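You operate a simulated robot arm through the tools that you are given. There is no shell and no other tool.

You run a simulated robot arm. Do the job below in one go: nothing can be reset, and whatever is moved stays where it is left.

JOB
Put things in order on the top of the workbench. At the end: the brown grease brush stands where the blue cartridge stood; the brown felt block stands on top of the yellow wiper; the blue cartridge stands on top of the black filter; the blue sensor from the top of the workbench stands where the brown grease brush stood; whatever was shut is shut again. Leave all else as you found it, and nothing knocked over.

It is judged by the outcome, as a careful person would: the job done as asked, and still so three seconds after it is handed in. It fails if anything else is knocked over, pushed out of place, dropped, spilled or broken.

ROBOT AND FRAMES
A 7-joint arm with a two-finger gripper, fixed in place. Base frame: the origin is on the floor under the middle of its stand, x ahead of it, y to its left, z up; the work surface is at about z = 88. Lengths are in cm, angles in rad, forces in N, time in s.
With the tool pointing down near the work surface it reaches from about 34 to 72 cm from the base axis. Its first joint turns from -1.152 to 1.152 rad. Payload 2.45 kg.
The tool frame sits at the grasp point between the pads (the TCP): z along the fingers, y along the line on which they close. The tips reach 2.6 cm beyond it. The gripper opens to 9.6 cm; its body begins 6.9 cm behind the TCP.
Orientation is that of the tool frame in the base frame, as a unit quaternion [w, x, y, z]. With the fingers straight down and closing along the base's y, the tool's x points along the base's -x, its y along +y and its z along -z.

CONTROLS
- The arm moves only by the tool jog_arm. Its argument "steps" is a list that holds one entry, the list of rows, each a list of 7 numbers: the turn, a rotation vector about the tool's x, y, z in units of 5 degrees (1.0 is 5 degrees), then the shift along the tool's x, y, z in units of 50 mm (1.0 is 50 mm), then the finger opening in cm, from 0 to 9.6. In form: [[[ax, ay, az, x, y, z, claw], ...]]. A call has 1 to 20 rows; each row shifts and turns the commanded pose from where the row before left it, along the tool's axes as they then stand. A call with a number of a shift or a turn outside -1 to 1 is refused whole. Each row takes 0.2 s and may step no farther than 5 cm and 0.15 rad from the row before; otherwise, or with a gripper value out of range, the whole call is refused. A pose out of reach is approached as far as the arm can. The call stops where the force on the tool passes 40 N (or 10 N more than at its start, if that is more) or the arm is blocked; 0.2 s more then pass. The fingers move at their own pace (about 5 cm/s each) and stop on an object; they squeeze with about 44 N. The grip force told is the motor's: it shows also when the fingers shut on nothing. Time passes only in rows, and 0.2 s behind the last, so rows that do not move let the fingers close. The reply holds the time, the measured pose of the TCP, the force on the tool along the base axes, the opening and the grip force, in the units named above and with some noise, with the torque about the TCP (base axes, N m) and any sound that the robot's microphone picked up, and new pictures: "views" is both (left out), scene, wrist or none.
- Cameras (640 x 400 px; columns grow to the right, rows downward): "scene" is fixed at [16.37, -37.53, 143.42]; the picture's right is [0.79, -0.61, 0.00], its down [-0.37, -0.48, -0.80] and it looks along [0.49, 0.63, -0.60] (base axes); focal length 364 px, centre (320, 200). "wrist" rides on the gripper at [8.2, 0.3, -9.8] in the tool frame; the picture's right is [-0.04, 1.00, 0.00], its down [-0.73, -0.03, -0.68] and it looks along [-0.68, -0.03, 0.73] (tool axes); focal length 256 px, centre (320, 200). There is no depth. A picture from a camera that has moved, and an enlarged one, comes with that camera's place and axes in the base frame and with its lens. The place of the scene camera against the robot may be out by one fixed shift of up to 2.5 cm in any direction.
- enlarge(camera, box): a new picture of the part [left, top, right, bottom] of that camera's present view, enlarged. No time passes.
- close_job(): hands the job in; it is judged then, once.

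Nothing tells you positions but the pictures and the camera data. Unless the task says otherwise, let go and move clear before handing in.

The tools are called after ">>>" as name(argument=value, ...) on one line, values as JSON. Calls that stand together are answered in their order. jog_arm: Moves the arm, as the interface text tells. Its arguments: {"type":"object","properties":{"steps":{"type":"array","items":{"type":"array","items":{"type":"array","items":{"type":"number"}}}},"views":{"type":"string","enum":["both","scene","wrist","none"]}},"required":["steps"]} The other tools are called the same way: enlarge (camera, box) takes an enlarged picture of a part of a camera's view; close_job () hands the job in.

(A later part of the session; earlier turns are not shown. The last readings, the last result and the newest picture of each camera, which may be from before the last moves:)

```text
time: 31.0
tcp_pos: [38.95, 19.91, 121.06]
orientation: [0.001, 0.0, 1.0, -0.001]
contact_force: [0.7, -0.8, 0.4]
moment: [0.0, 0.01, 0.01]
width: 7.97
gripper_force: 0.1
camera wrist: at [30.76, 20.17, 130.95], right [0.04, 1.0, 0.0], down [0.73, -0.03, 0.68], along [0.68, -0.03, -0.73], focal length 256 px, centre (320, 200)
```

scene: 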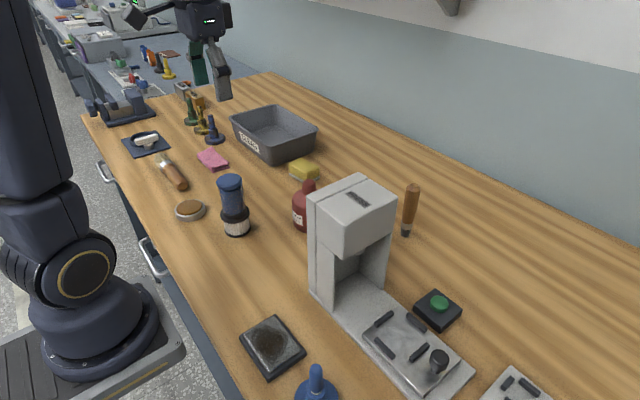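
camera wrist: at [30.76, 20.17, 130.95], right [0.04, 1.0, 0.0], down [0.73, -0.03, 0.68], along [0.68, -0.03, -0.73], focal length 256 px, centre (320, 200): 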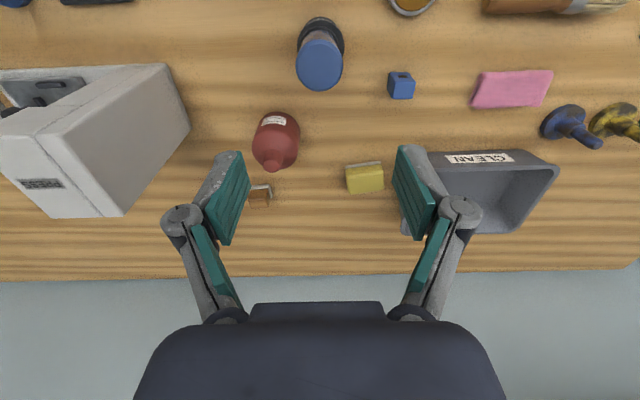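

Both stacked items look steady. Now I'll move over toward the grease brush behind the press, keeping well above everything.

>>> jog_arm(steps=[[[0, 0, 0, -0.475, -0.599, 0.125, 8.0], [0, 0, 0, -0.475, -0.599, 0.125, 8.0], [0, 0, 0, -0.475, -0.599, 0.125, 8.0], [0, 0, 0, -0.475, -0.599, 0.125, 8.0], [0, 0, 0, -0.475, -0.599, 0.125, 8.0], [0, 0, 0, -0.475, -0.599, 0.125, 8.0], [0, 0, 0, -0.475, -0.599, 0.125, 8.0], [0, 0, 0, -0.475, -0.599, 0.125, 8.0], [0, 0, 0, 0, 0, 0, 7.0]]])

```text
time: 33.0
tcp_pos: [57.97, -3.81, 115.93]
orientation: [0.0, 0.0, 1.0, 0.0]
contact_force: [0.5, 0.4, 0.3]
moment: [0.03, -0.03, 0.0]
width: 6.97
gripper_force: 0.0
camera wrist: at [49.84, -3.7, 125.88], right [0.04, 1.0, 0.0], down [0.73, -0.03, 0.68], along [0.68, -0.03, -0.73], focal length 256 px, centre (320, 200)
```

scene: 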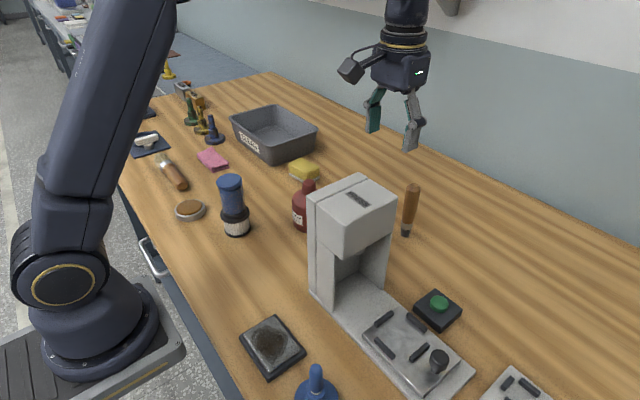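
wrist: 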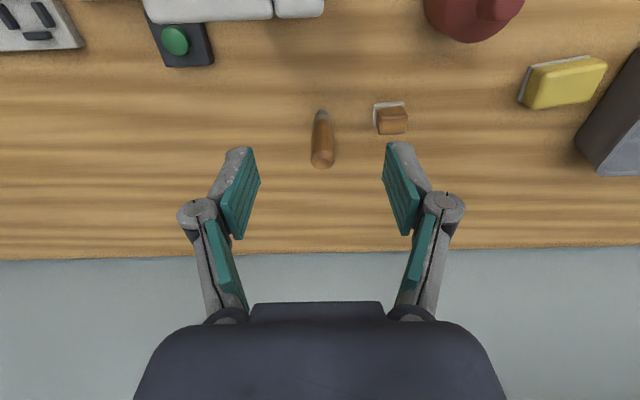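

The brush is straight ahead of the hand. I'll move forward and down to hover just above its top.

>>> jog_arm(steps=[[[0, 0, 0, -0.4, -0.01, 0.375, 7.0], [0, 0, 0, -0.4, -0.01, 0.375, 7.0], [0, 0, 0, -0.4, -0.01, 0.375, 7.0], [0, 0, 0, -0.4, -0.01, 0.375, 7.0], [0, 0, 0, 0, 0, 0, 7.0], [0, 0, 0, 0, 0, 0, 7.0]]])

>>> enlarge(camera="wrist", box=[240, 40, 400, 180])

```text
time: 34.4
tcp_pos: [66.16, -3.99, 108.53]
orientation: [0.0, 0.001, 1.0, 0.0]
contact_force: [0.0, 0.0, -0.1]
moment: [0.04, 0.0, -0.02]
width: 7.01
gripper_force: 0.0
camera wrist: at [57.8, -3.82, 118.45], right [0.04, 1.0, 0.0], down [0.73, -0.03, 0.68], along [0.68, -0.03, -0.73], focal length 256 px, centre (320, 200)
```

scene: 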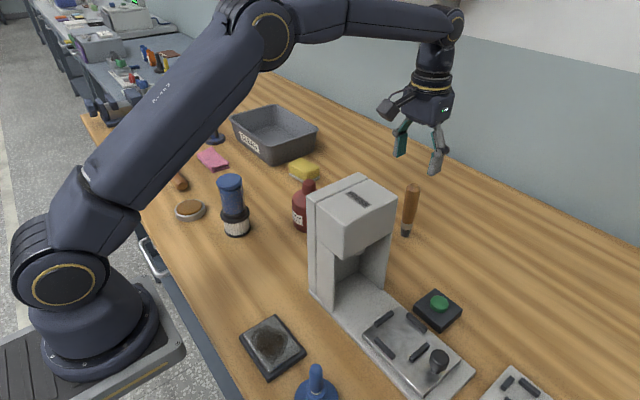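
wrist: 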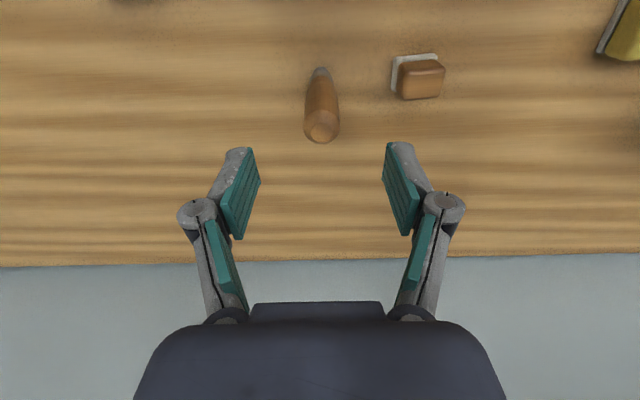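

```text
2.86 times, centred on (320, 110) of wrist
camera zoom: at [57.8, -3.82, 118.45], right [0.04, 1.0, 0.0], down [0.73, -0.03, 0.68], along [0.68, -0.03, -0.73], focal length 731 px, centre (320, 457)
```

zoom: 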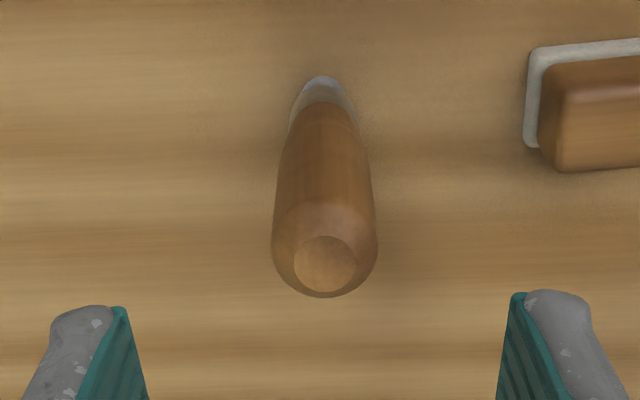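

The brush is at about (67.0, -4.13), its top near z = 101.3. I'll centre on it and go straight down around the handle, then check before closing.

>>> jog_arm(steps=[[[0, 0, 0, -0.168, -0.025, 0, 7.0], [0, 0, 0, 0, 0, 0.4, 7.0], [0, 0, 0, 0, 0, 0.4, 7.0], [0, 0, 0, 0, 0, 0.4, 7.0], [0, 0, 0, 0, 0, 0.4, 7.0], [0, 0, 0, 0, 0, 0.4, 7.0], [0, 0, 0, 0, 0, 0.4, 7.0], [0, 0, 0, 0, 0, 0, 6.0], [0, 0, 0, 0, 0, 0, 6.0]]])

>>> enlarge(camera="scene", box=[360, 130, 480, 250])

```text
time: 36.4
tcp_pos: [66.82, -4.29, 96.46]
orientation: [0.0, 0.0, 1.0, -0.001]
contact_force: [-0.2, -0.6, -0.6]
moment: [-0.03, -0.01, 0.01]
width: 6.0
gripper_force: 0.1
camera wrist: at [58.62, -4.07, 106.29], right [0.04, 1.0, 0.0], down [0.73, -0.03, 0.68], along [0.68, -0.03, -0.73], focal length 256 px, centre (320, 200)
```

scene: 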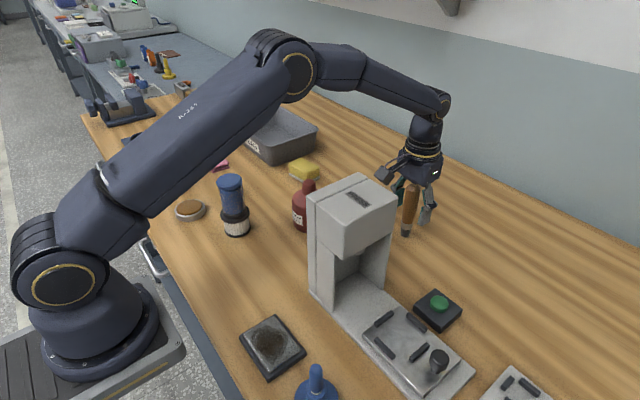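
wrist: 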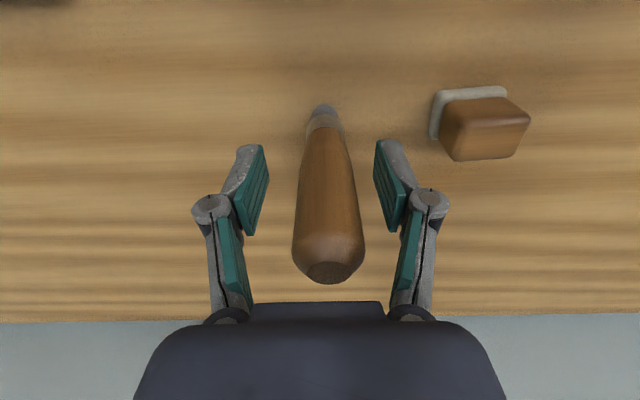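

```text
3.33 times, centred on (420, 190) of scene
camera zoom: at [16.38, -37.53, 143.42], right [0.79, -0.61, 0.0], down [-0.37, -0.48, -0.8], along [0.49, 0.63, -0.6], focal length 1212 px, centre (-13, 233)
```

zoom: 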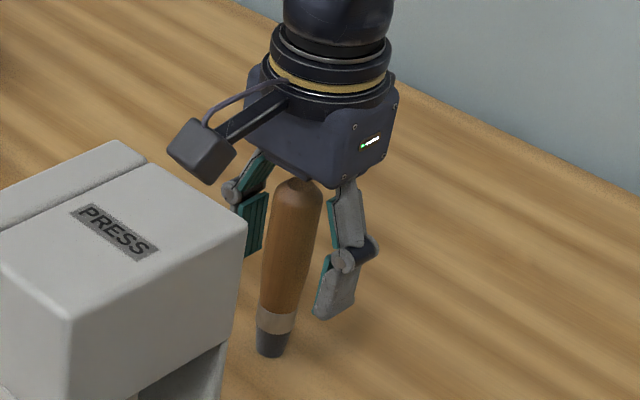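

The handle sits about 1.5 mm off centre between the pads. I'll correct that and close slowly so it isn't tipped.

>>> jog_arm(steps=[[[0, 0, 0, -0.02, 0.03, 0, 6.0], [0, 0, 0, 0, 0, 0, 5.0], [0, 0, 0, 0, 0, 0, 4.2], [0, 0, 0, 0, 0, 0, 3.6], [0, 0, 0, 0, 0, 0, 3.3], [0, 0, 0, 0, 0, 0, 3.1], [0, 0, 0, 0, 0, 0, 2.9], [0, 0, 0, 0, 0, 0, 2.7], [0, 0, 0, 0, 0, 0, 2.5], [0, 0, 0, 0, 0, 0, 2.2], [0, 0, 0, 0, 0, 0, 2.0], [0, 0, 0, 0, 0, 0, 2.0]]])

>>> enlarge(camera="scene", box=[360, 130, 480, 250])

```text
time: 39.0
tcp_pos: [66.92, -4.14, 96.53]
orientation: [-0.001, 0.0, 1.0, -0.001]
contact_force: [-0.3, 0.7, -1.1]
moment: [0.03, 0.0, 0.01]
width: 2.63
gripper_force: 44.4
camera wrist: at [58.74, -3.92, 106.42], right [0.04, 1.0, 0.0], down [0.73, -0.03, 0.68], along [0.68, -0.03, -0.73], focal length 256 px, centre (320, 200)
```

scene: 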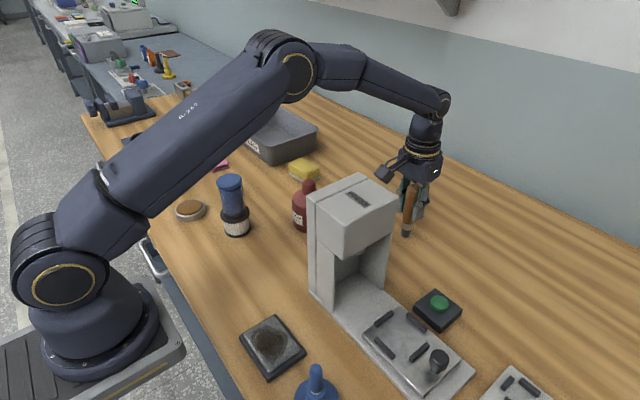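
wrist: 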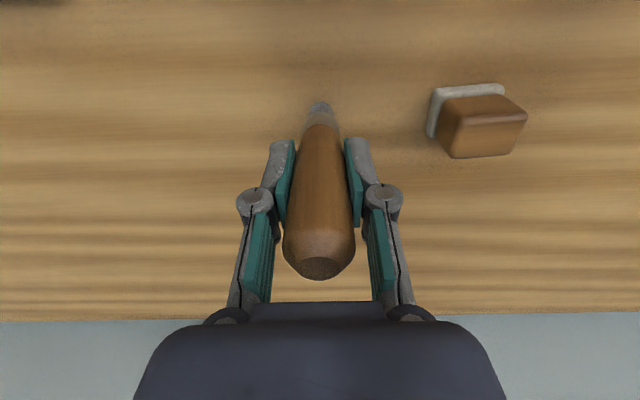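

```text
3.33 times, centred on (420, 190) of scene
camera zoom: at [16.38, -37.53, 143.42], right [0.79, -0.61, 0.0], down [-0.37, -0.48, -0.8], along [0.49, 0.63, -0.6], focal length 1212 px, centre (-13, 233)
```

zoom: 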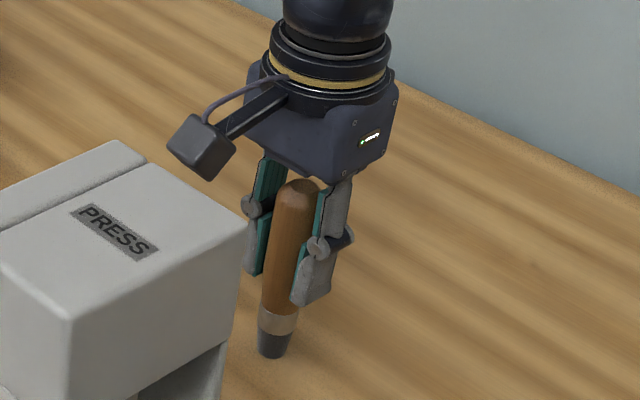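

The brush is held upright at 2.63 cm. I'll lift it straight up, then back and up behind the press.

>>> jog_arm(steps=[[[0, 0, 0, 0, 0, -0.1, 2.0], [0, 0, 0, 0, 0, -0.3, 2.0], [0, 0, 0, 0, 0, -0.5, 2.0], [0, 0, 0, 0, 0, -0.5, 2.0], [0, 0, 0, 0, 0, -0.5, 2.0], [0, 0, 0, 0, 0, -0.4, 2.0], [0, 0, 0, 0.4, 0.1, -0.5, 2.0], [0, 0, 0, 0.4, 0.1, -0.5, 2.0], [0, 0, 0, 0.4, 0.1, -0.5, 2.0], [0, 0, 0, 0.4, 0.1, -0.5, 2.0], [0, 0, 0, 0.4, 0.1, -0.5, 2.0], [0, 0, 0, 0, 0, 0, 2.0], [0, 0, 0, 0, 0, 0, 2.0]]])

```text
time: 41.8
tcp_pos: [57.06, -1.31, 120.59]
orientation: [0.0, 0.001, 1.0, 0.0]
contact_force: [-0.7, -0.3, 0.4]
moment: [0.0, 0.02, -0.01]
width: 2.6
gripper_force: 43.8
camera wrist: at [48.79, -1.2, 130.39], right [0.04, 1.0, 0.0], down [0.73, -0.03, 0.68], along [0.68, -0.03, -0.73], focal length 256 px, centre (320, 200)
```

scene: 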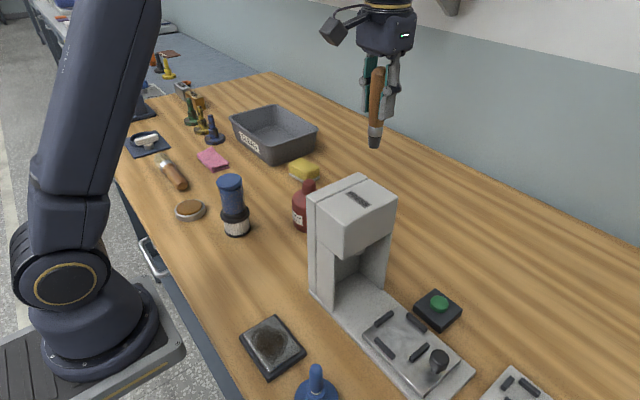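
wrist: 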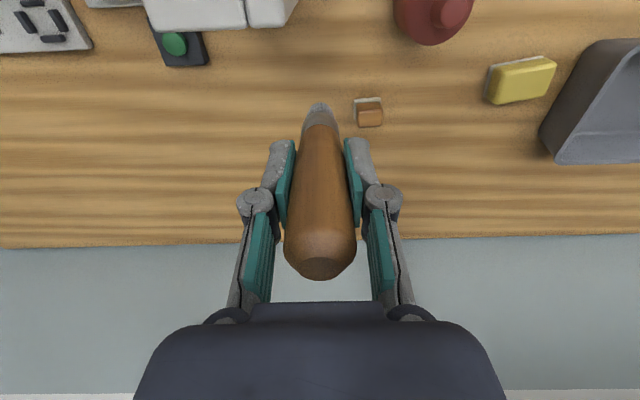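

The brush is lifted cleanly. I'll carry it to the cartridge's old spot, staying above the press height until past it.

>>> jog_arm(steps=[[[0, 0, 0, 0.54, 0.25, 0, 2.0], [0, 0, 0, 0.54, 0.25, 0, 2.0], [0, 0, 0, 0.54, 0.25, 0, 2.0], [0, 0, 0, 0.54, 0.25, 0, 2.0], [0, 0, 0, 0.54, 0.25, 0, 2.0], [0, 0, 0, 0.54, 0.25, 0, 2.0], [0, 0, 0, 0, 0, 0, 2.0], [0, 0, 0, 0, 0, 0, 2.0]]])

```text
time: 43.6
tcp_pos: [40.78, 5.93, 120.44]
orientation: [0.001, -0.001, 1.0, 0.0]
contact_force: [-0.8, 0.2, -1.0]
moment: [-0.01, -0.02, 0.02]
width: 2.61
gripper_force: 44.0
camera wrist: at [32.55, 6.01, 130.42], right [0.04, 1.0, 0.0], down [0.73, -0.03, 0.68], along [0.68, -0.03, -0.73], focal length 256 px, centre (320, 200)
```

scene: 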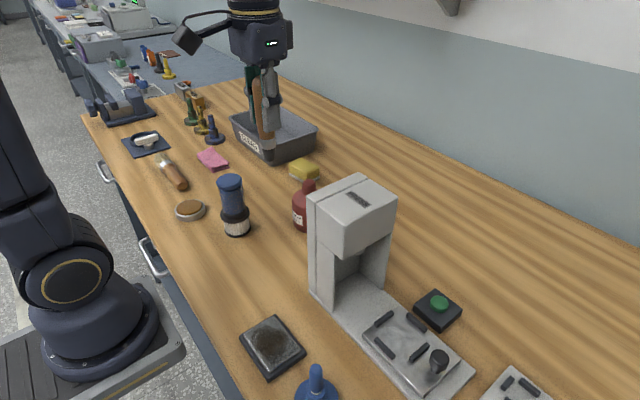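
wrist: 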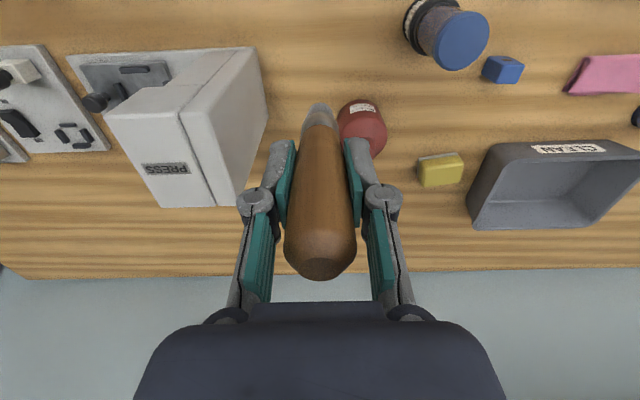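

I'm over the target spot. I'll lower the brush to about 3 cm above the table and check.

>>> jog_arm(steps=[[[0, 0, 0, -0.01, 0.02, 0.6, 2.0], [0, 0, 0, 0, 0, 0.7, 2.0], [0, 0, 0, 0, 0, 0.7, 2.0], [0, 0, 0, 0, 0, 0.7, 2.0], [0, 0, 0, 0, 0, 0.7, 2.0], [0, 0, 0, 0, 0, 0.5, 2.0], [0, 0, 0, 0, 0, 0.3, 2.0], [0, 0, 0, 0, 0, 0.2, 2.0], [0, 0, 0, 0, 0, 0, 2.0], [0, 0, 0, 0, 0, 0, 2.0]]])

>>> enlarge(camera="scene", box=[210, 150, 350, 290])

```text
time: 45.8
tcp_pos: [40.74, 6.0, 98.68]
orientation: [0.0, 0.001, 1.0, 0.0]
contact_force: [0.1, 0.0, -0.5]
moment: [-0.01, 0.0, -0.01]
width: 2.61
gripper_force: 44.0
camera wrist: at [32.63, 6.12, 108.55], right [0.04, 1.0, 0.0], down [0.73, -0.03, 0.68], along [0.68, -0.03, -0.73], focal length 256 px, centre (320, 200)
```

scene: 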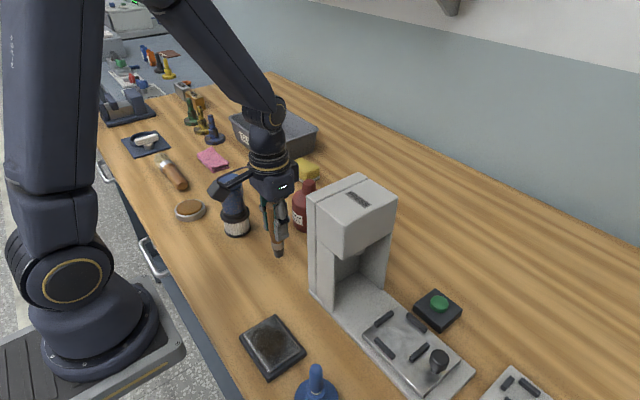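
wrist: 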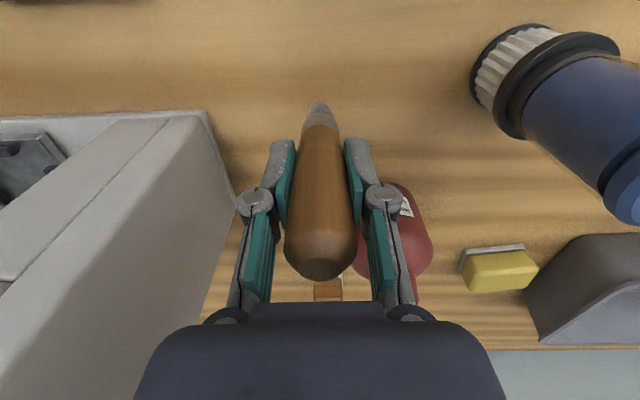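

```text
2.86 times, centred on (280, 220) of scene
camera zoom: at [16.38, -37.53, 143.42], right [0.79, -0.61, 0.0], down [-0.37, -0.48, -0.8], along [0.49, 0.63, -0.6], focal length 1039 px, centre (434, 143)
```

zoom: 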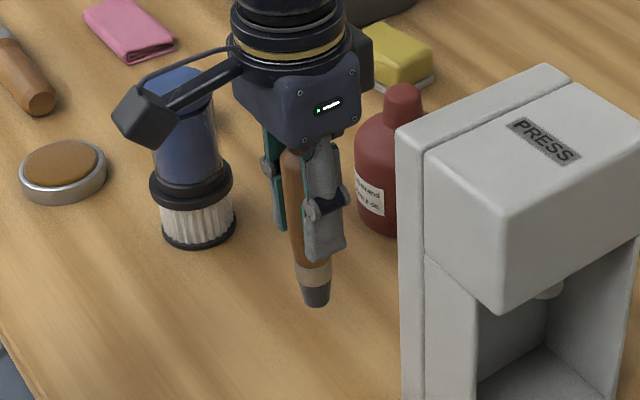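

All clear around it, with the brush tip about 2 cm above the table. I'll lower slowly to contact.

>>> jog_arm(steps=[[[0, 0, 0, -0.02, 0.01, 0.12, 2.0], [0, 0, 0, 0, 0, 0.1, 2.0], [0, 0, 0, 0, 0, 0.08, 2.0], [0, 0, 0, 0, 0, 0.05, 2.0], [0, 0, 0, 0, 0, 0.03, 2.0], [0, 0, 0, 0, 0, 0, 2.0], [0, 0, 0, 0, 0, 0, 2.0]]], views="none")

```text
time: 47.4
tcp_pos: [40.88, 5.9, 96.71]
orientation: [0.0, 0.0, 1.0, 0.0]
contact_force: [-0.5, 0.6, -1.1]
moment: [0.0, 0.04, 0.0]
width: 2.63
gripper_force: 43.9
```

>>> jog_arm(steps=[[[0, 0, 0, 0, 0, 0.02, 2.0], [0, 0, 0, 0, 0, 0.01, 2.0], [0, 0, 0, 0, 0, 0, 2.0]]], views="none")

```text
time: 48.2
tcp_pos: [41.01, 6.05, 96.62]
orientation: [0.0, 0.0, 1.0, 0.0]
contact_force: [0.6, -0.4, -1.4]
moment: [0.0, 0.0, -0.01]
width: 2.62
gripper_force: 44.0
```

Still no contact. I'll continue in half-millimetre steps.

>>> jog_arm(steps=[[[0, 0, 0, 0, 0, 0.012, 2.0], [0, 0, 0, 0, 0, 0.008, 2.0], [0, 0, 0, 0, 0, 0, 2.0]]], views="none")

```text
time: 49.0
tcp_pos: [41.0, 5.89, 96.46]
orientation: [0.0, 0.0, 1.0, -0.001]
contact_force: [-3.2, -0.1, 16.4]
moment: [-0.02, 0.27, 0.01]
width: 2.63
gripper_force: 44.1
```

Contact made at 16 N. I'll ease off slightly before opening.

>>> jog_arm(steps=[[[0, 0, 0, 0, 0, -0.007, 2.0], [0, 0, 0, 0, 0, 0, 2.0], [0, 0, 0, 0, 0, 0, 2.0]]])

>>> enlarge(camera="scene", box=[230, 180, 330, 280])

```text
time: 49.8
tcp_pos: [40.96, 6.0, 96.53]
orientation: [0.001, 0.0, 1.0, -0.001]
contact_force: [2.4, -0.5, 5.6]
moment: [0.01, -0.19, -0.05]
width: 2.6
gripper_force: 43.6
camera wrist: at [32.71, 6.22, 106.35], right [0.04, 1.0, 0.0], down [0.73, -0.03, 0.68], along [0.68, -0.03, -0.73], focal length 256 px, centre (320, 200)
```

scene: 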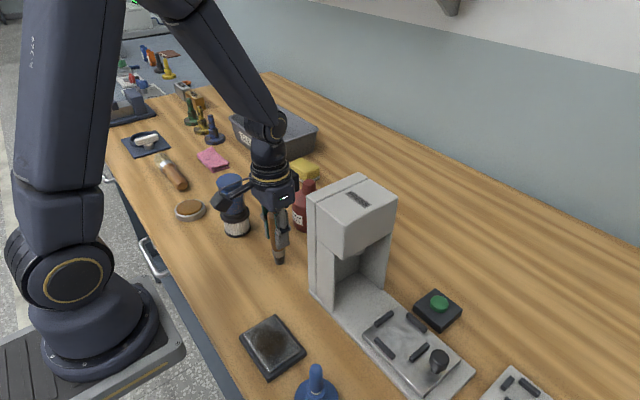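
wrist: 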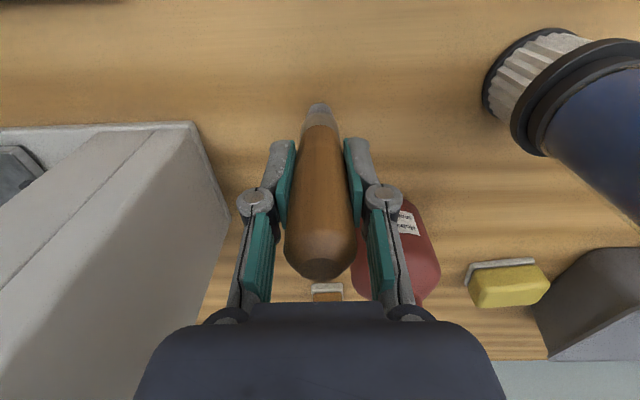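

```text
4.00 times, centred on (280, 230) of scene
camera zoom: at [16.37, -37.53, 143.42], right [0.79, -0.61, 0.0], down [-0.37, -0.48, -0.8], along [0.49, 0.63, -0.6], focal length 1455 px, centre (480, 80)
```

zoom: 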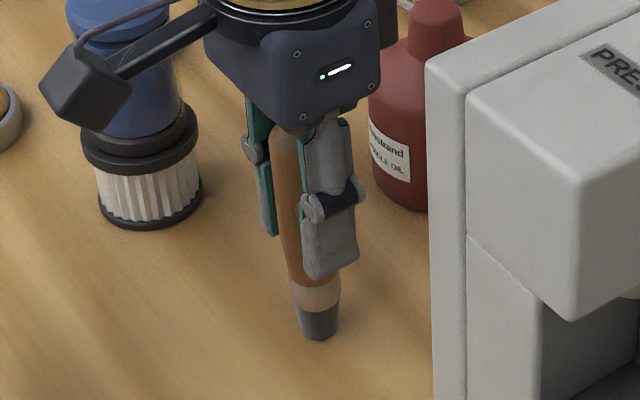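

The brush looks upright on the spot. I'll open the fingers gently.

>>> jog_arm(steps=[[[0, 0, 0, 0, 0, -0.003, 2.0], [0, 0, 0, 0, 0, 0, 2.7], [0, 0, 0, 0, 0, 0, 2.9], [0, 0, 0, 0, 0, 0, 3.2], [0, 0, 0, 0, 0, 0, 3.8], [0, 0, 0, 0, 0, 0, 4.6], [0, 0, 0, 0, 0, 0, 5.0], [0, 0, 0, 0, 0, 0, 5.0]]])

>>> enlarge(camera="scene", box=[230, 180, 330, 280])

```text
time: 51.6
tcp_pos: [40.89, 5.96, 96.63]
orientation: [0.0, 0.0, 1.0, 0.001]
contact_force: [0.1, 0.6, -0.7]
moment: [0.06, 0.04, -0.01]
width: 5.0
gripper_force: 0.0
camera wrist: at [32.69, 6.2, 106.37], right [0.04, 1.0, 0.0], down [0.73, -0.03, 0.68], along [0.68, -0.03, -0.73], focal length 256 px, centre (320, 200)
```

scene: 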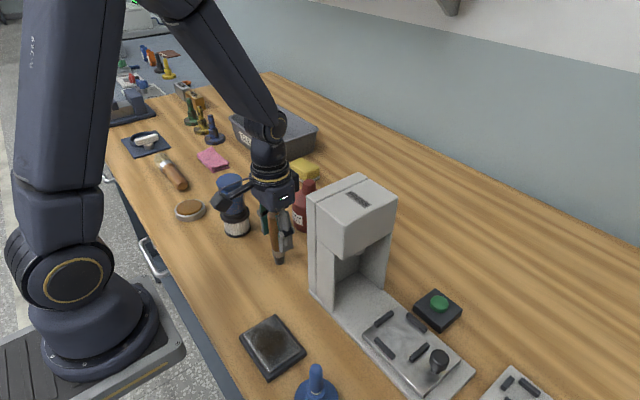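
wrist: 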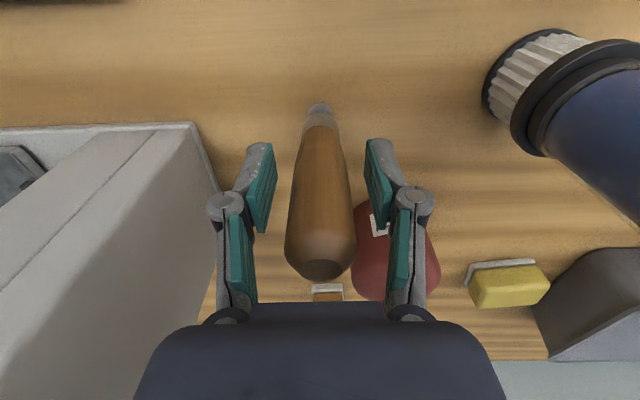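

```text
4.00 times, centred on (280, 230) of scene
camera zoom: at [16.37, -37.53, 143.42], right [0.79, -0.61, 0.0], down [-0.37, -0.48, -0.8], along [0.49, 0.63, -0.6], focal length 1455 px, centre (480, 80)
```

zoom: 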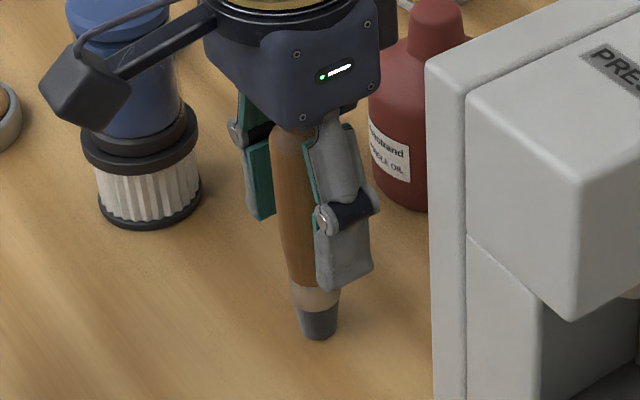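

The brush stands on its own. I'll raise the hand straight up clear of it.

>>> jog_arm(steps=[[[0, 0, 0, 0, 0, -0.2, 5.4], [0, 0, 0, 0, 0, -0.3, 5.6], [0, 0, 0, 0, 0, -0.5, 5.8], [0, 0, 0, 0, 0, -0.7, 6.0], [0, 0, 0, 0, 0, -0.8, 6.5], [0, 0, 0, 0, 0, -0.8, 7.0], [0, 0, 0, 0, 0, -0.8, 7.0], [0, 0, 0, 0, 0, -0.7, 7.0], [0, 0, 0, 0, 0, 0, 7.0]]])

>>> enlarge(camera="scene", box=[210, 160, 350, 290])

```text
time: 53.6
tcp_pos: [40.92, 6.11, 120.61]
orientation: [0.0, 0.0, 1.0, 0.0]
contact_force: [-0.4, 0.2, 0.0]
moment: [-0.01, 0.0, 0.0]
width: 7.02
gripper_force: 0.1
camera wrist: at [32.68, 6.34, 130.51], right [0.04, 1.0, 0.0], down [0.73, -0.03, 0.68], along [0.68, -0.03, -0.73], focal length 256 px, centre (320, 200)
```

scene: 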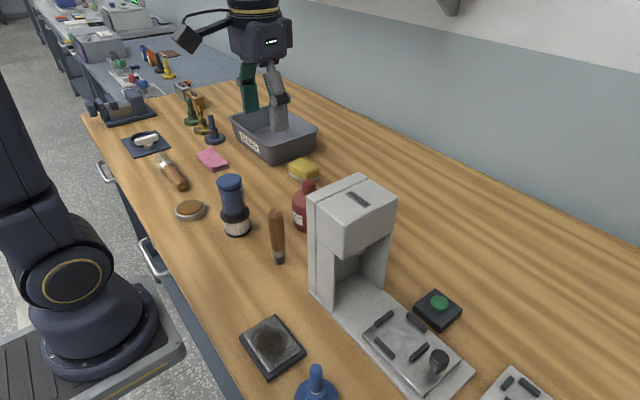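
wrist: 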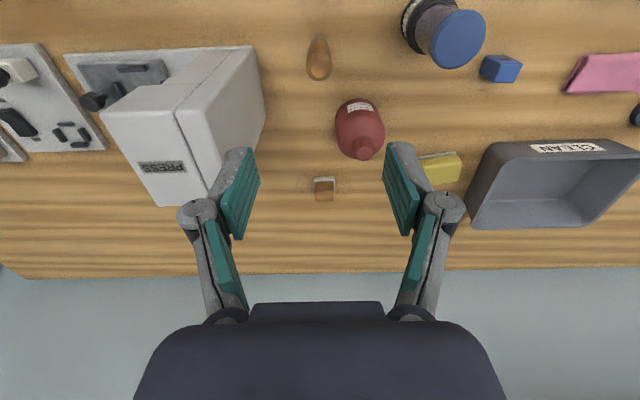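

```text
3.08 times, centred on (280, 225) of scene
camera zoom: at [16.37, -37.53, 143.42], right [0.79, -0.61, 0.0], down [-0.37, -0.48, -0.8], along [0.49, 0.63, -0.6], focal length 1119 px, centre (443, 123)
```

zoom: 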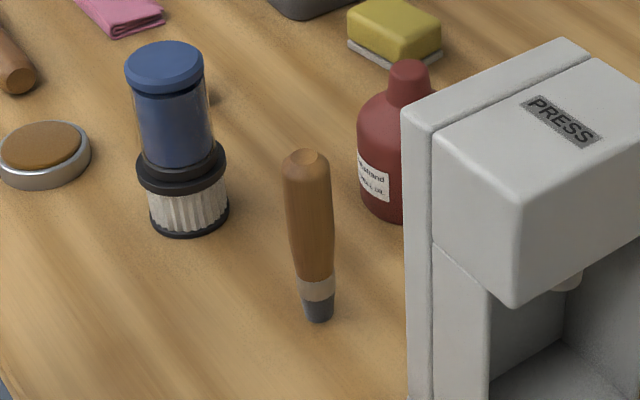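

The brush and the stack both stand well. Next is the felt block at about (67.2, 5.8), so I'll move over it.

>>> jog_arm(steps=[[[0, 0, 0, -0.68, 0, 0.12, 7.0], [0, 0, 0, -0.68, 0, 0.12, 7.0], [0, 0, 0, -0.68, 0, 0.12, 7.0], [0, 0, 0, -0.68, 0, 0.12, 7.0], [0, 0, 0, -0.68, 0, 0.12, 7.0], [0, 0, 0, -0.42, 0, 0.6, 7.0], [0, 0, 0, -0.42, 0, 0.6, 7.0], [0, 0, 0, -0.42, 0, 0.6, 7.0], [0, 0, 0, -0.42, 0, 0.6, 7.0], [0, 0, 0, 0, 0, 0, 7.0], [0, 0, 0, 0, 0, 0, 7.0]]])

>>> enlarge(camera="wrist", box=[240, 20, 400, 160])

```text
time: 56.0
tcp_pos: [66.36, 6.16, 105.48]
orientation: [0.001, 0.0, 1.0, 0.0]
contact_force: [-0.1, -0.6, -0.1]
moment: [0.02, -0.01, -0.02]
width: 7.0
gripper_force: 0.2
camera wrist: at [58.11, 6.38, 115.42], right [0.04, 1.0, 0.0], down [0.73, -0.03, 0.68], along [0.68, -0.03, -0.73], focal length 256 px, centre (320, 200)
```

scene: 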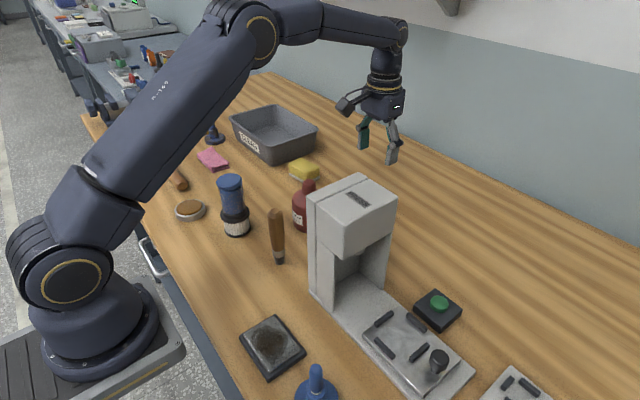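
wrist: 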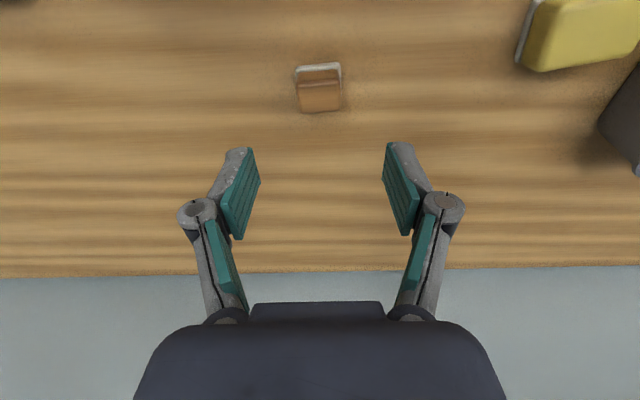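

```text
2.86 times, centred on (320, 90) of wrist
camera zoom: at [58.11, 6.38, 115.42], right [0.04, 1.0, 0.0], down [0.73, -0.03, 0.68], along [0.68, -0.03, -0.73], focal length 731 px, centre (320, 514)
```

zoom: 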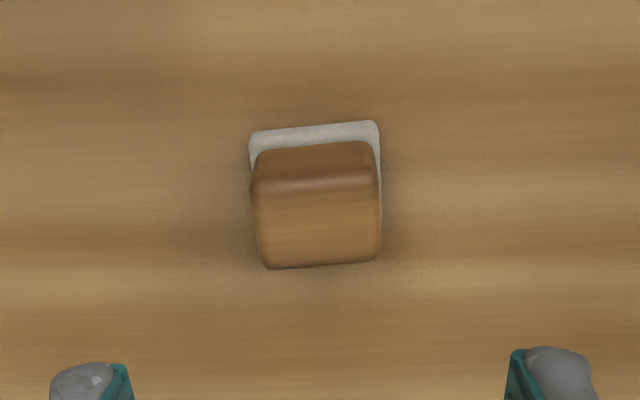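

The felt block is centred near (67.0, 5.9), turned about 2.5°, with its top near z = 92.8. I'll align, descend around it, and check before closing.

>>> jog_arm(steps=[[[0, 0, 0, -0.128, -0.052, 0, 7.0], [0, 0, -0.5, 0, 0, 0.5, 7.0], [0, 0, 0, 0, 0, 0.5, 7.0], [0, 0, 0, 0, 0, 0.5, 7.0], [0, 0, 0, 0, 0, 0.5, 7.0], [0, 0, 0, 0, 0, 0.4, 7.0], [0, 0, 0, 0, 0, 0, 7.0], [0, 0, 0, 0, 0, 0, 7.0]]])

```text
time: 57.8
tcp_pos: [66.99, 5.78, 93.57]
orientation: [0.0, -0.022, 1.0, 0.0]
contact_force: [-0.2, 0.4, -0.3]
moment: [-0.02, -0.04, 0.03]
width: 6.99
gripper_force: 0.0
camera wrist: at [58.76, 5.63, 103.39], right [0.0, 1.0, 0.0], down [0.73, 0.0, 0.68], along [0.68, 0.0, -0.73], focal length 256 px, centre (320, 200)
```

scene: 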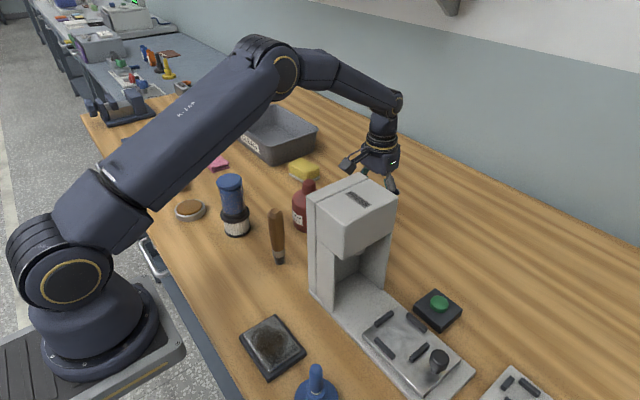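
wrist: 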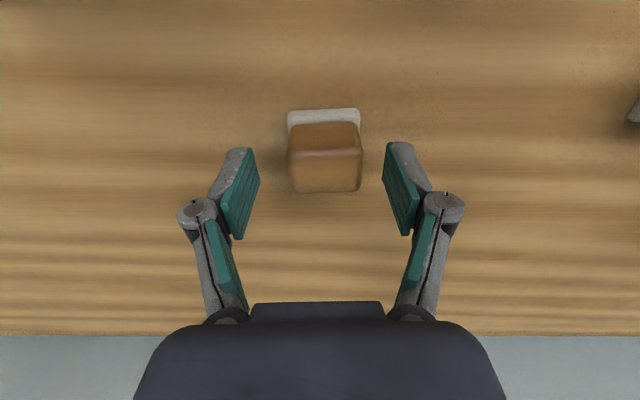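

The block is centred between the fingers. I'll go down the last 2 cm and close.

>>> jog_arm(steps=[[[0, 0, 0, 0.03, 0.02, 0.2, 7.0], [0, 0, 0, 0, 0, 0.15, 7.0], [0, 0, 0, 0, 0, 0.08, 7.0], [0, 0, 0, 0, 0, 0, 6.0], [0, 0, 0, 0, 0, 0, 5.2], [0, 0, 0, 0, 0, 0, 4.7], [0, 0, 0, 0, 0, 0, 4.4], [0, 0, 0, 0, 0, 0, 4.1], [0, 0, 0, 0, 0, 0, 3.8], [0, 0, 0, 0, 0, 0, 3.5], [0, 0, 0, 0, 0, 0, 3.3], [0, 0, 0, 0, 0, 0, 3.3]]])

```text
time: 60.4
tcp_pos: [66.73, 5.81, 91.38]
orientation: [0.0, -0.023, 1.0, 0.0]
contact_force: [0.3, 0.0, 1.7]
moment: [0.03, 0.02, 0.04]
width: 4.26
gripper_force: 44.0
camera wrist: at [58.58, 5.72, 101.29], right [0.0, 1.0, 0.0], down [0.73, 0.0, 0.68], along [0.68, 0.0, -0.73], focal length 256 px, centre (320, 200)
```

scene: 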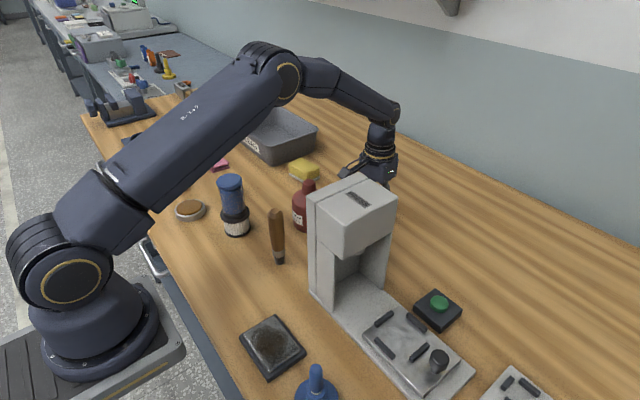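
wrist: 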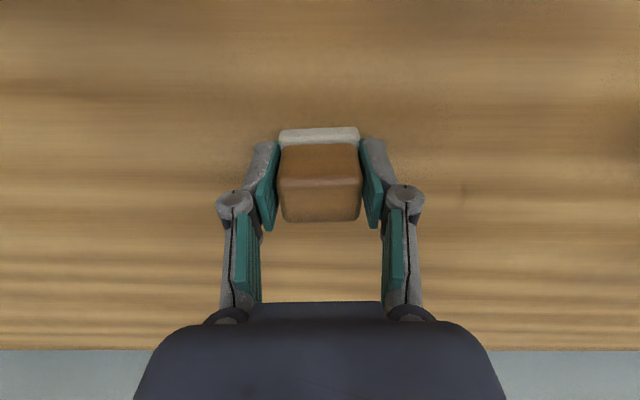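

The felt block is gripped at 4.26 cm. I'll lift it and carry it over to the yellow wiper, turning slightly to match the wiper's angle.

>>> jog_arm(steps=[[[0, 0, 0, 0, 0, -0.1, 3.3], [0, 0, 0, 0, 0, -0.3, 3.3], [0, 0, 0, 0, 0, -0.5, 3.3], [0, 0, 0, 0, 0, -0.6, 3.3], [0, 0, 0, 0, 0, -0.6, 3.3], [0, 0, 0, 0.084, 0.45, 0, 3.3], [0, 0, 0, 0.084, 0.65, 0, 3.3], [0, 0, 0, 0.084, 0.75, 0, 3.3], [0, 0, 0, 0.084, 0.75, 0, 3.3], [0, 0, 0, 0.084, 0.75, 0, 3.3], [0, 0, 0, 0.084, 0.65, 0, 3.3], [0, 0, 0, 0, 0.4, 0, 3.3], [0, 0, 0, 0, 0, 0, 3.3], [0, 0, 0, 0, 0, 0, 3.3]]])

>>> enlarge(camera="wrist", box=[220, 40, 420, 180])

>>> enlarge(camera="scene", box=[240, 100, 380, 200])

```text
time: 63.4
tcp_pos: [63.21, 27.86, 101.84]
orientation: [0.0, -0.022, 1.0, -0.001]
contact_force: [0.0, 0.3, -0.7]
moment: [-0.01, 0.04, 0.0]
width: 4.29
gripper_force: 44.3
camera wrist: at [55.02, 27.71, 111.66], right [0.0, 1.0, 0.0], down [0.73, 0.0, 0.68], along [0.68, 0.0, -0.73], focal length 256 px, centre (320, 200)
```

scene: 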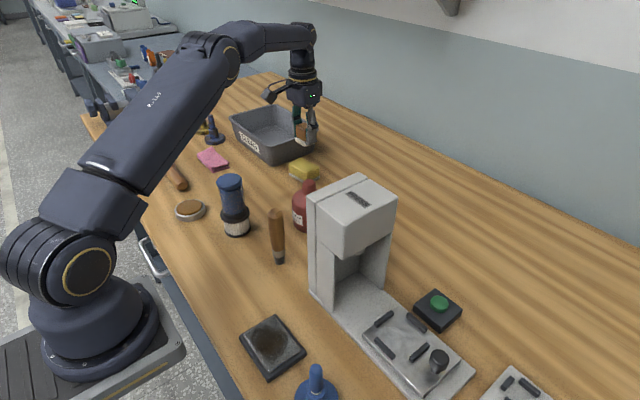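
wrist: 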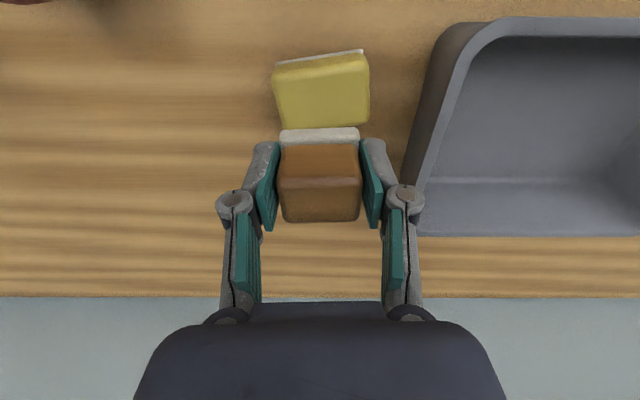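

```text
2.86 times, centred on (320, 110) of wrist
camera zoom: at [55.02, 27.71, 111.66], right [0.0, 1.0, 0.0], down [0.73, 0.0, 0.68], along [0.68, 0.0, -0.73], focal length 731 px, centre (320, 457)
```

zoom: 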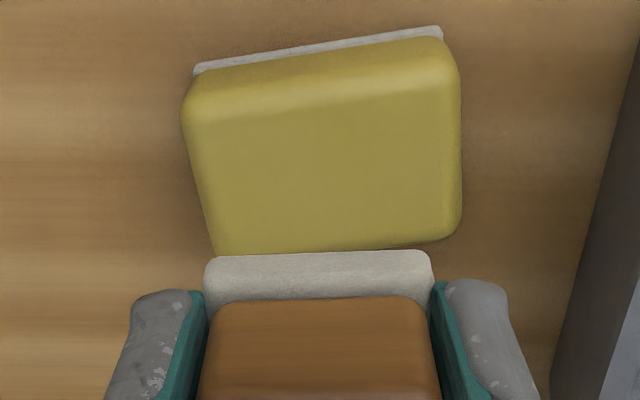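

```text
4.00 times, centred on (310, 150) of scene
camera zoom: at [16.38, -37.53, 143.42], right [0.79, -0.61, 0.0], down [-0.37, -0.48, -0.8], along [0.49, 0.63, -0.6], focal length 1455 px, centre (360, 400)
```

zoom: 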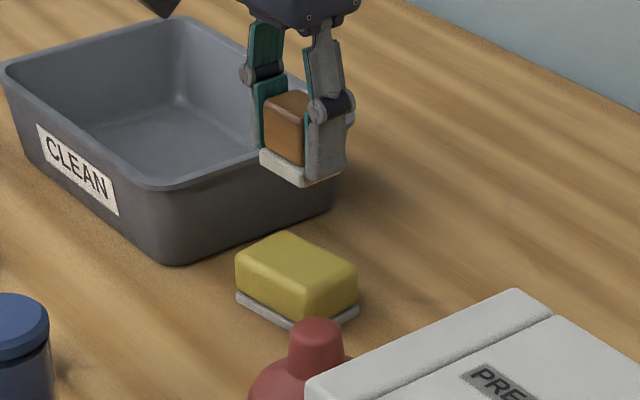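

The block hangs just over the wiper, whose centre I put at (63.15, 27.97). I'll align the angle, then lower most of the way.

>>> jog_arm(steps=[[[0, 0, -1, 0, 0.02, 0, 3.3], [0, 0, 0, 0, 0, 0.3, 3.3], [0, 0, 0, 0, 0, 0.4, 3.3], [0, 0, 0, 0, 0, 0.3, 3.3], [0, 0, 0, 0, 0, 0.1, 3.3], [0, 0, 0, 0, 0, 0, 3.3], [0, 0, 0, 0, 0, 0, 3.3]]])

>>> enlarge(camera="wrist", box=[220, 60, 420, 200])

>>> enlarge(camera="scene", box=[240, 110, 380, 210])

```text
time: 65.0
tcp_pos: [63.41, 27.94, 96.29]
orientation: [0.0, -0.065, 0.998, 0.0]
contact_force: [0.2, -0.1, 0.2]
moment: [0.0, -0.04, -0.02]
width: 4.27
gripper_force: 44.3
camera wrist: at [55.17, 27.05, 106.19], right [-0.09, 1.0, 0.0], down [0.73, 0.07, 0.68], along [0.68, 0.06, -0.73], focal length 256 px, centre (320, 200)
```

scene: 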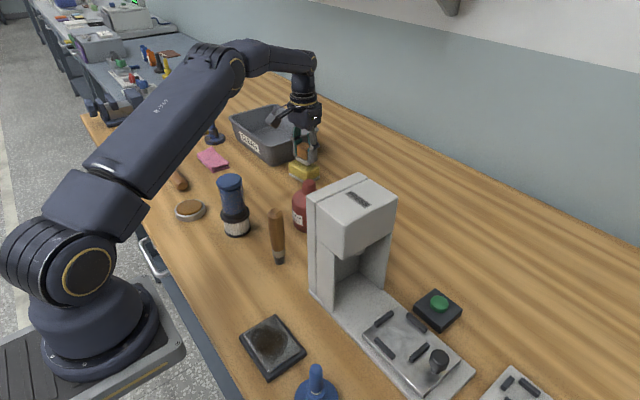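
wrist: 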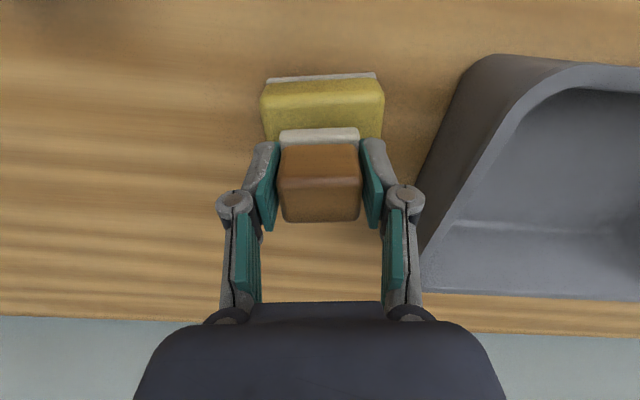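

```text
2.86 times, centred on (320, 130) of wrist
camera zoom: at [55.17, 27.05, 106.19], right [-0.09, 1.0, 0.0], down [0.73, 0.07, 0.68], along [0.68, 0.06, -0.73], focal length 731 px, centre (320, 400)
```

zoom: 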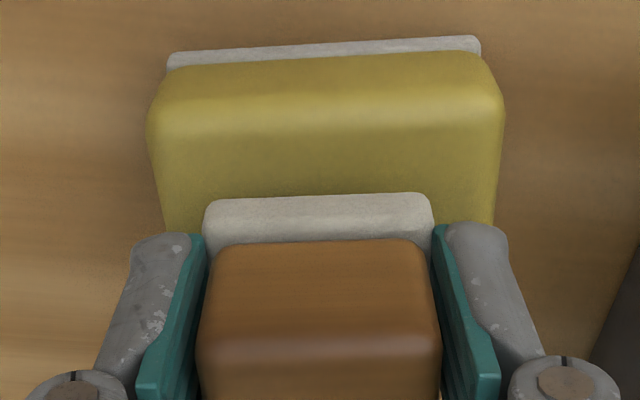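

```text
4.00 times, centred on (310, 160) of scene
camera zoom: at [16.38, -37.53, 143.42], right [0.79, -0.61, 0.0], down [-0.37, -0.48, -0.8], along [0.49, 0.63, -0.6], focal length 1455 px, centre (360, 360)
```

zoom: 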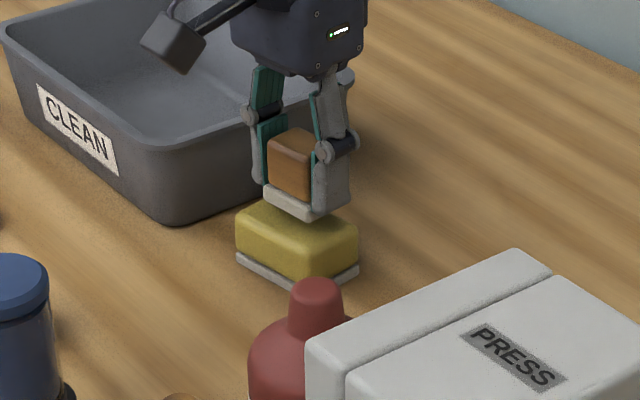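

The block is nearly centred but about 5 mm too far back. I'll shift it toward the robot, then lower gently.

>>> jog_arm(steps=[[[0, 0, 0, 0.1, 0.03, 0, 3.3], [0, 0, 0, 0, 0, 0.08, 3.3], [0, 0, 0, 0, 0, 0.06, 3.3], [0, 0, 0, 0, 0, 0.04, 3.3], [0, 0, 0, 0, 0, 0.02, 3.3], [0, 0, 0, 0, 0, 0, 3.3], [0, 0, 0, 0, 0, 0, 3.3]]], views="none")

```text
time: 66.6
tcp_pos: [62.8, 27.88, 95.39]
orientation: [0.0, -0.066, 0.998, -0.001]
contact_force: [-0.7, -0.8, 4.4]
moment: [0.01, 0.03, 0.0]
width: 4.28
gripper_force: 44.1
```

A light contact is showing. I'll take one small step more to confirm.

>>> jog_arm(steps=[[[0, 0, 0, 0, 0, 0.01, 3.3], [0, 0, 0, 0, 0, 0, 3.3], [0, 0, 0, 0, 0, 0, 3.3]]])

>>> enlarge(camera="scene", box=[240, 110, 380, 210])

>>> enlarge(camera="wrist", box=[220, 60, 420, 200])

```text
time: 67.4
tcp_pos: [62.93, 27.88, 95.42]
orientation: [0.001, -0.064, 0.998, 0.0]
contact_force: [-0.7, -0.1, 8.5]
moment: [0.01, -0.01, -0.02]
width: 4.26
gripper_force: 44.5
camera wrist: at [54.6, 27.04, 105.26], right [-0.09, 1.0, 0.0], down [0.73, 0.07, 0.68], along [0.68, 0.06, -0.73], focal length 256 px, centre (320, 200)
```

scene: 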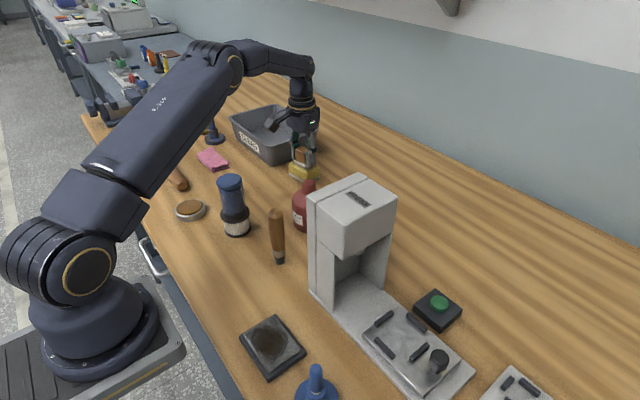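
wrist: 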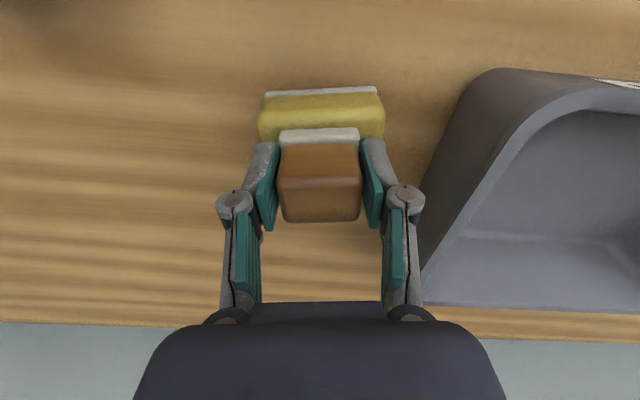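

```text
4.00 times, centred on (310, 160) of scene
camera zoom: at [16.36, -37.54, 143.42], right [0.79, -0.61, 0.0], down [-0.37, -0.48, -0.8], along [0.49, 0.63, -0.6], focal length 1455 px, centre (360, 360)
```

zoom: 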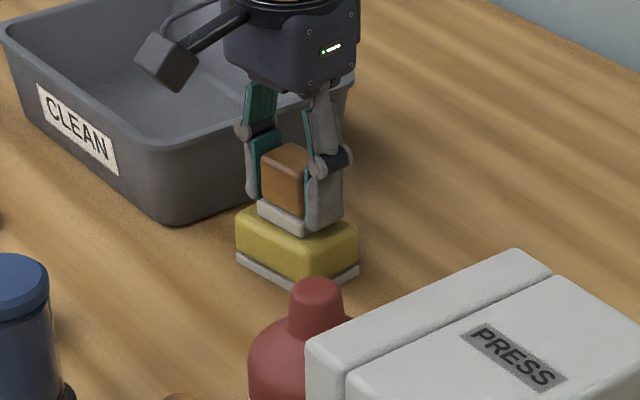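

```text
2.86 times, centred on (320, 130) of wrist
camera zoom: at [54.6, 27.04, 105.26], right [-0.09, 1.0, 0.0], down [0.73, 0.07, 0.68], along [0.68, 0.06, -0.73], focal length 731 px, centre (320, 400)
```

zoom: 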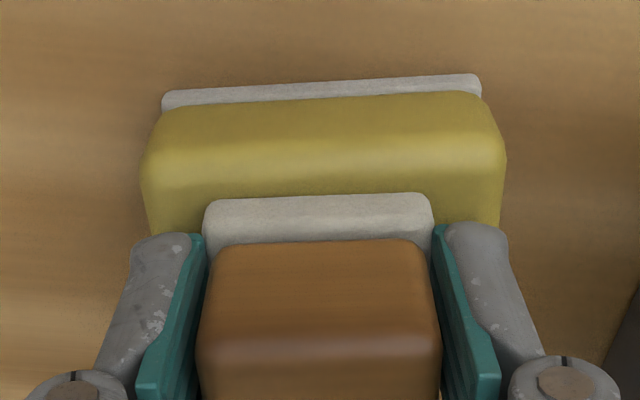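

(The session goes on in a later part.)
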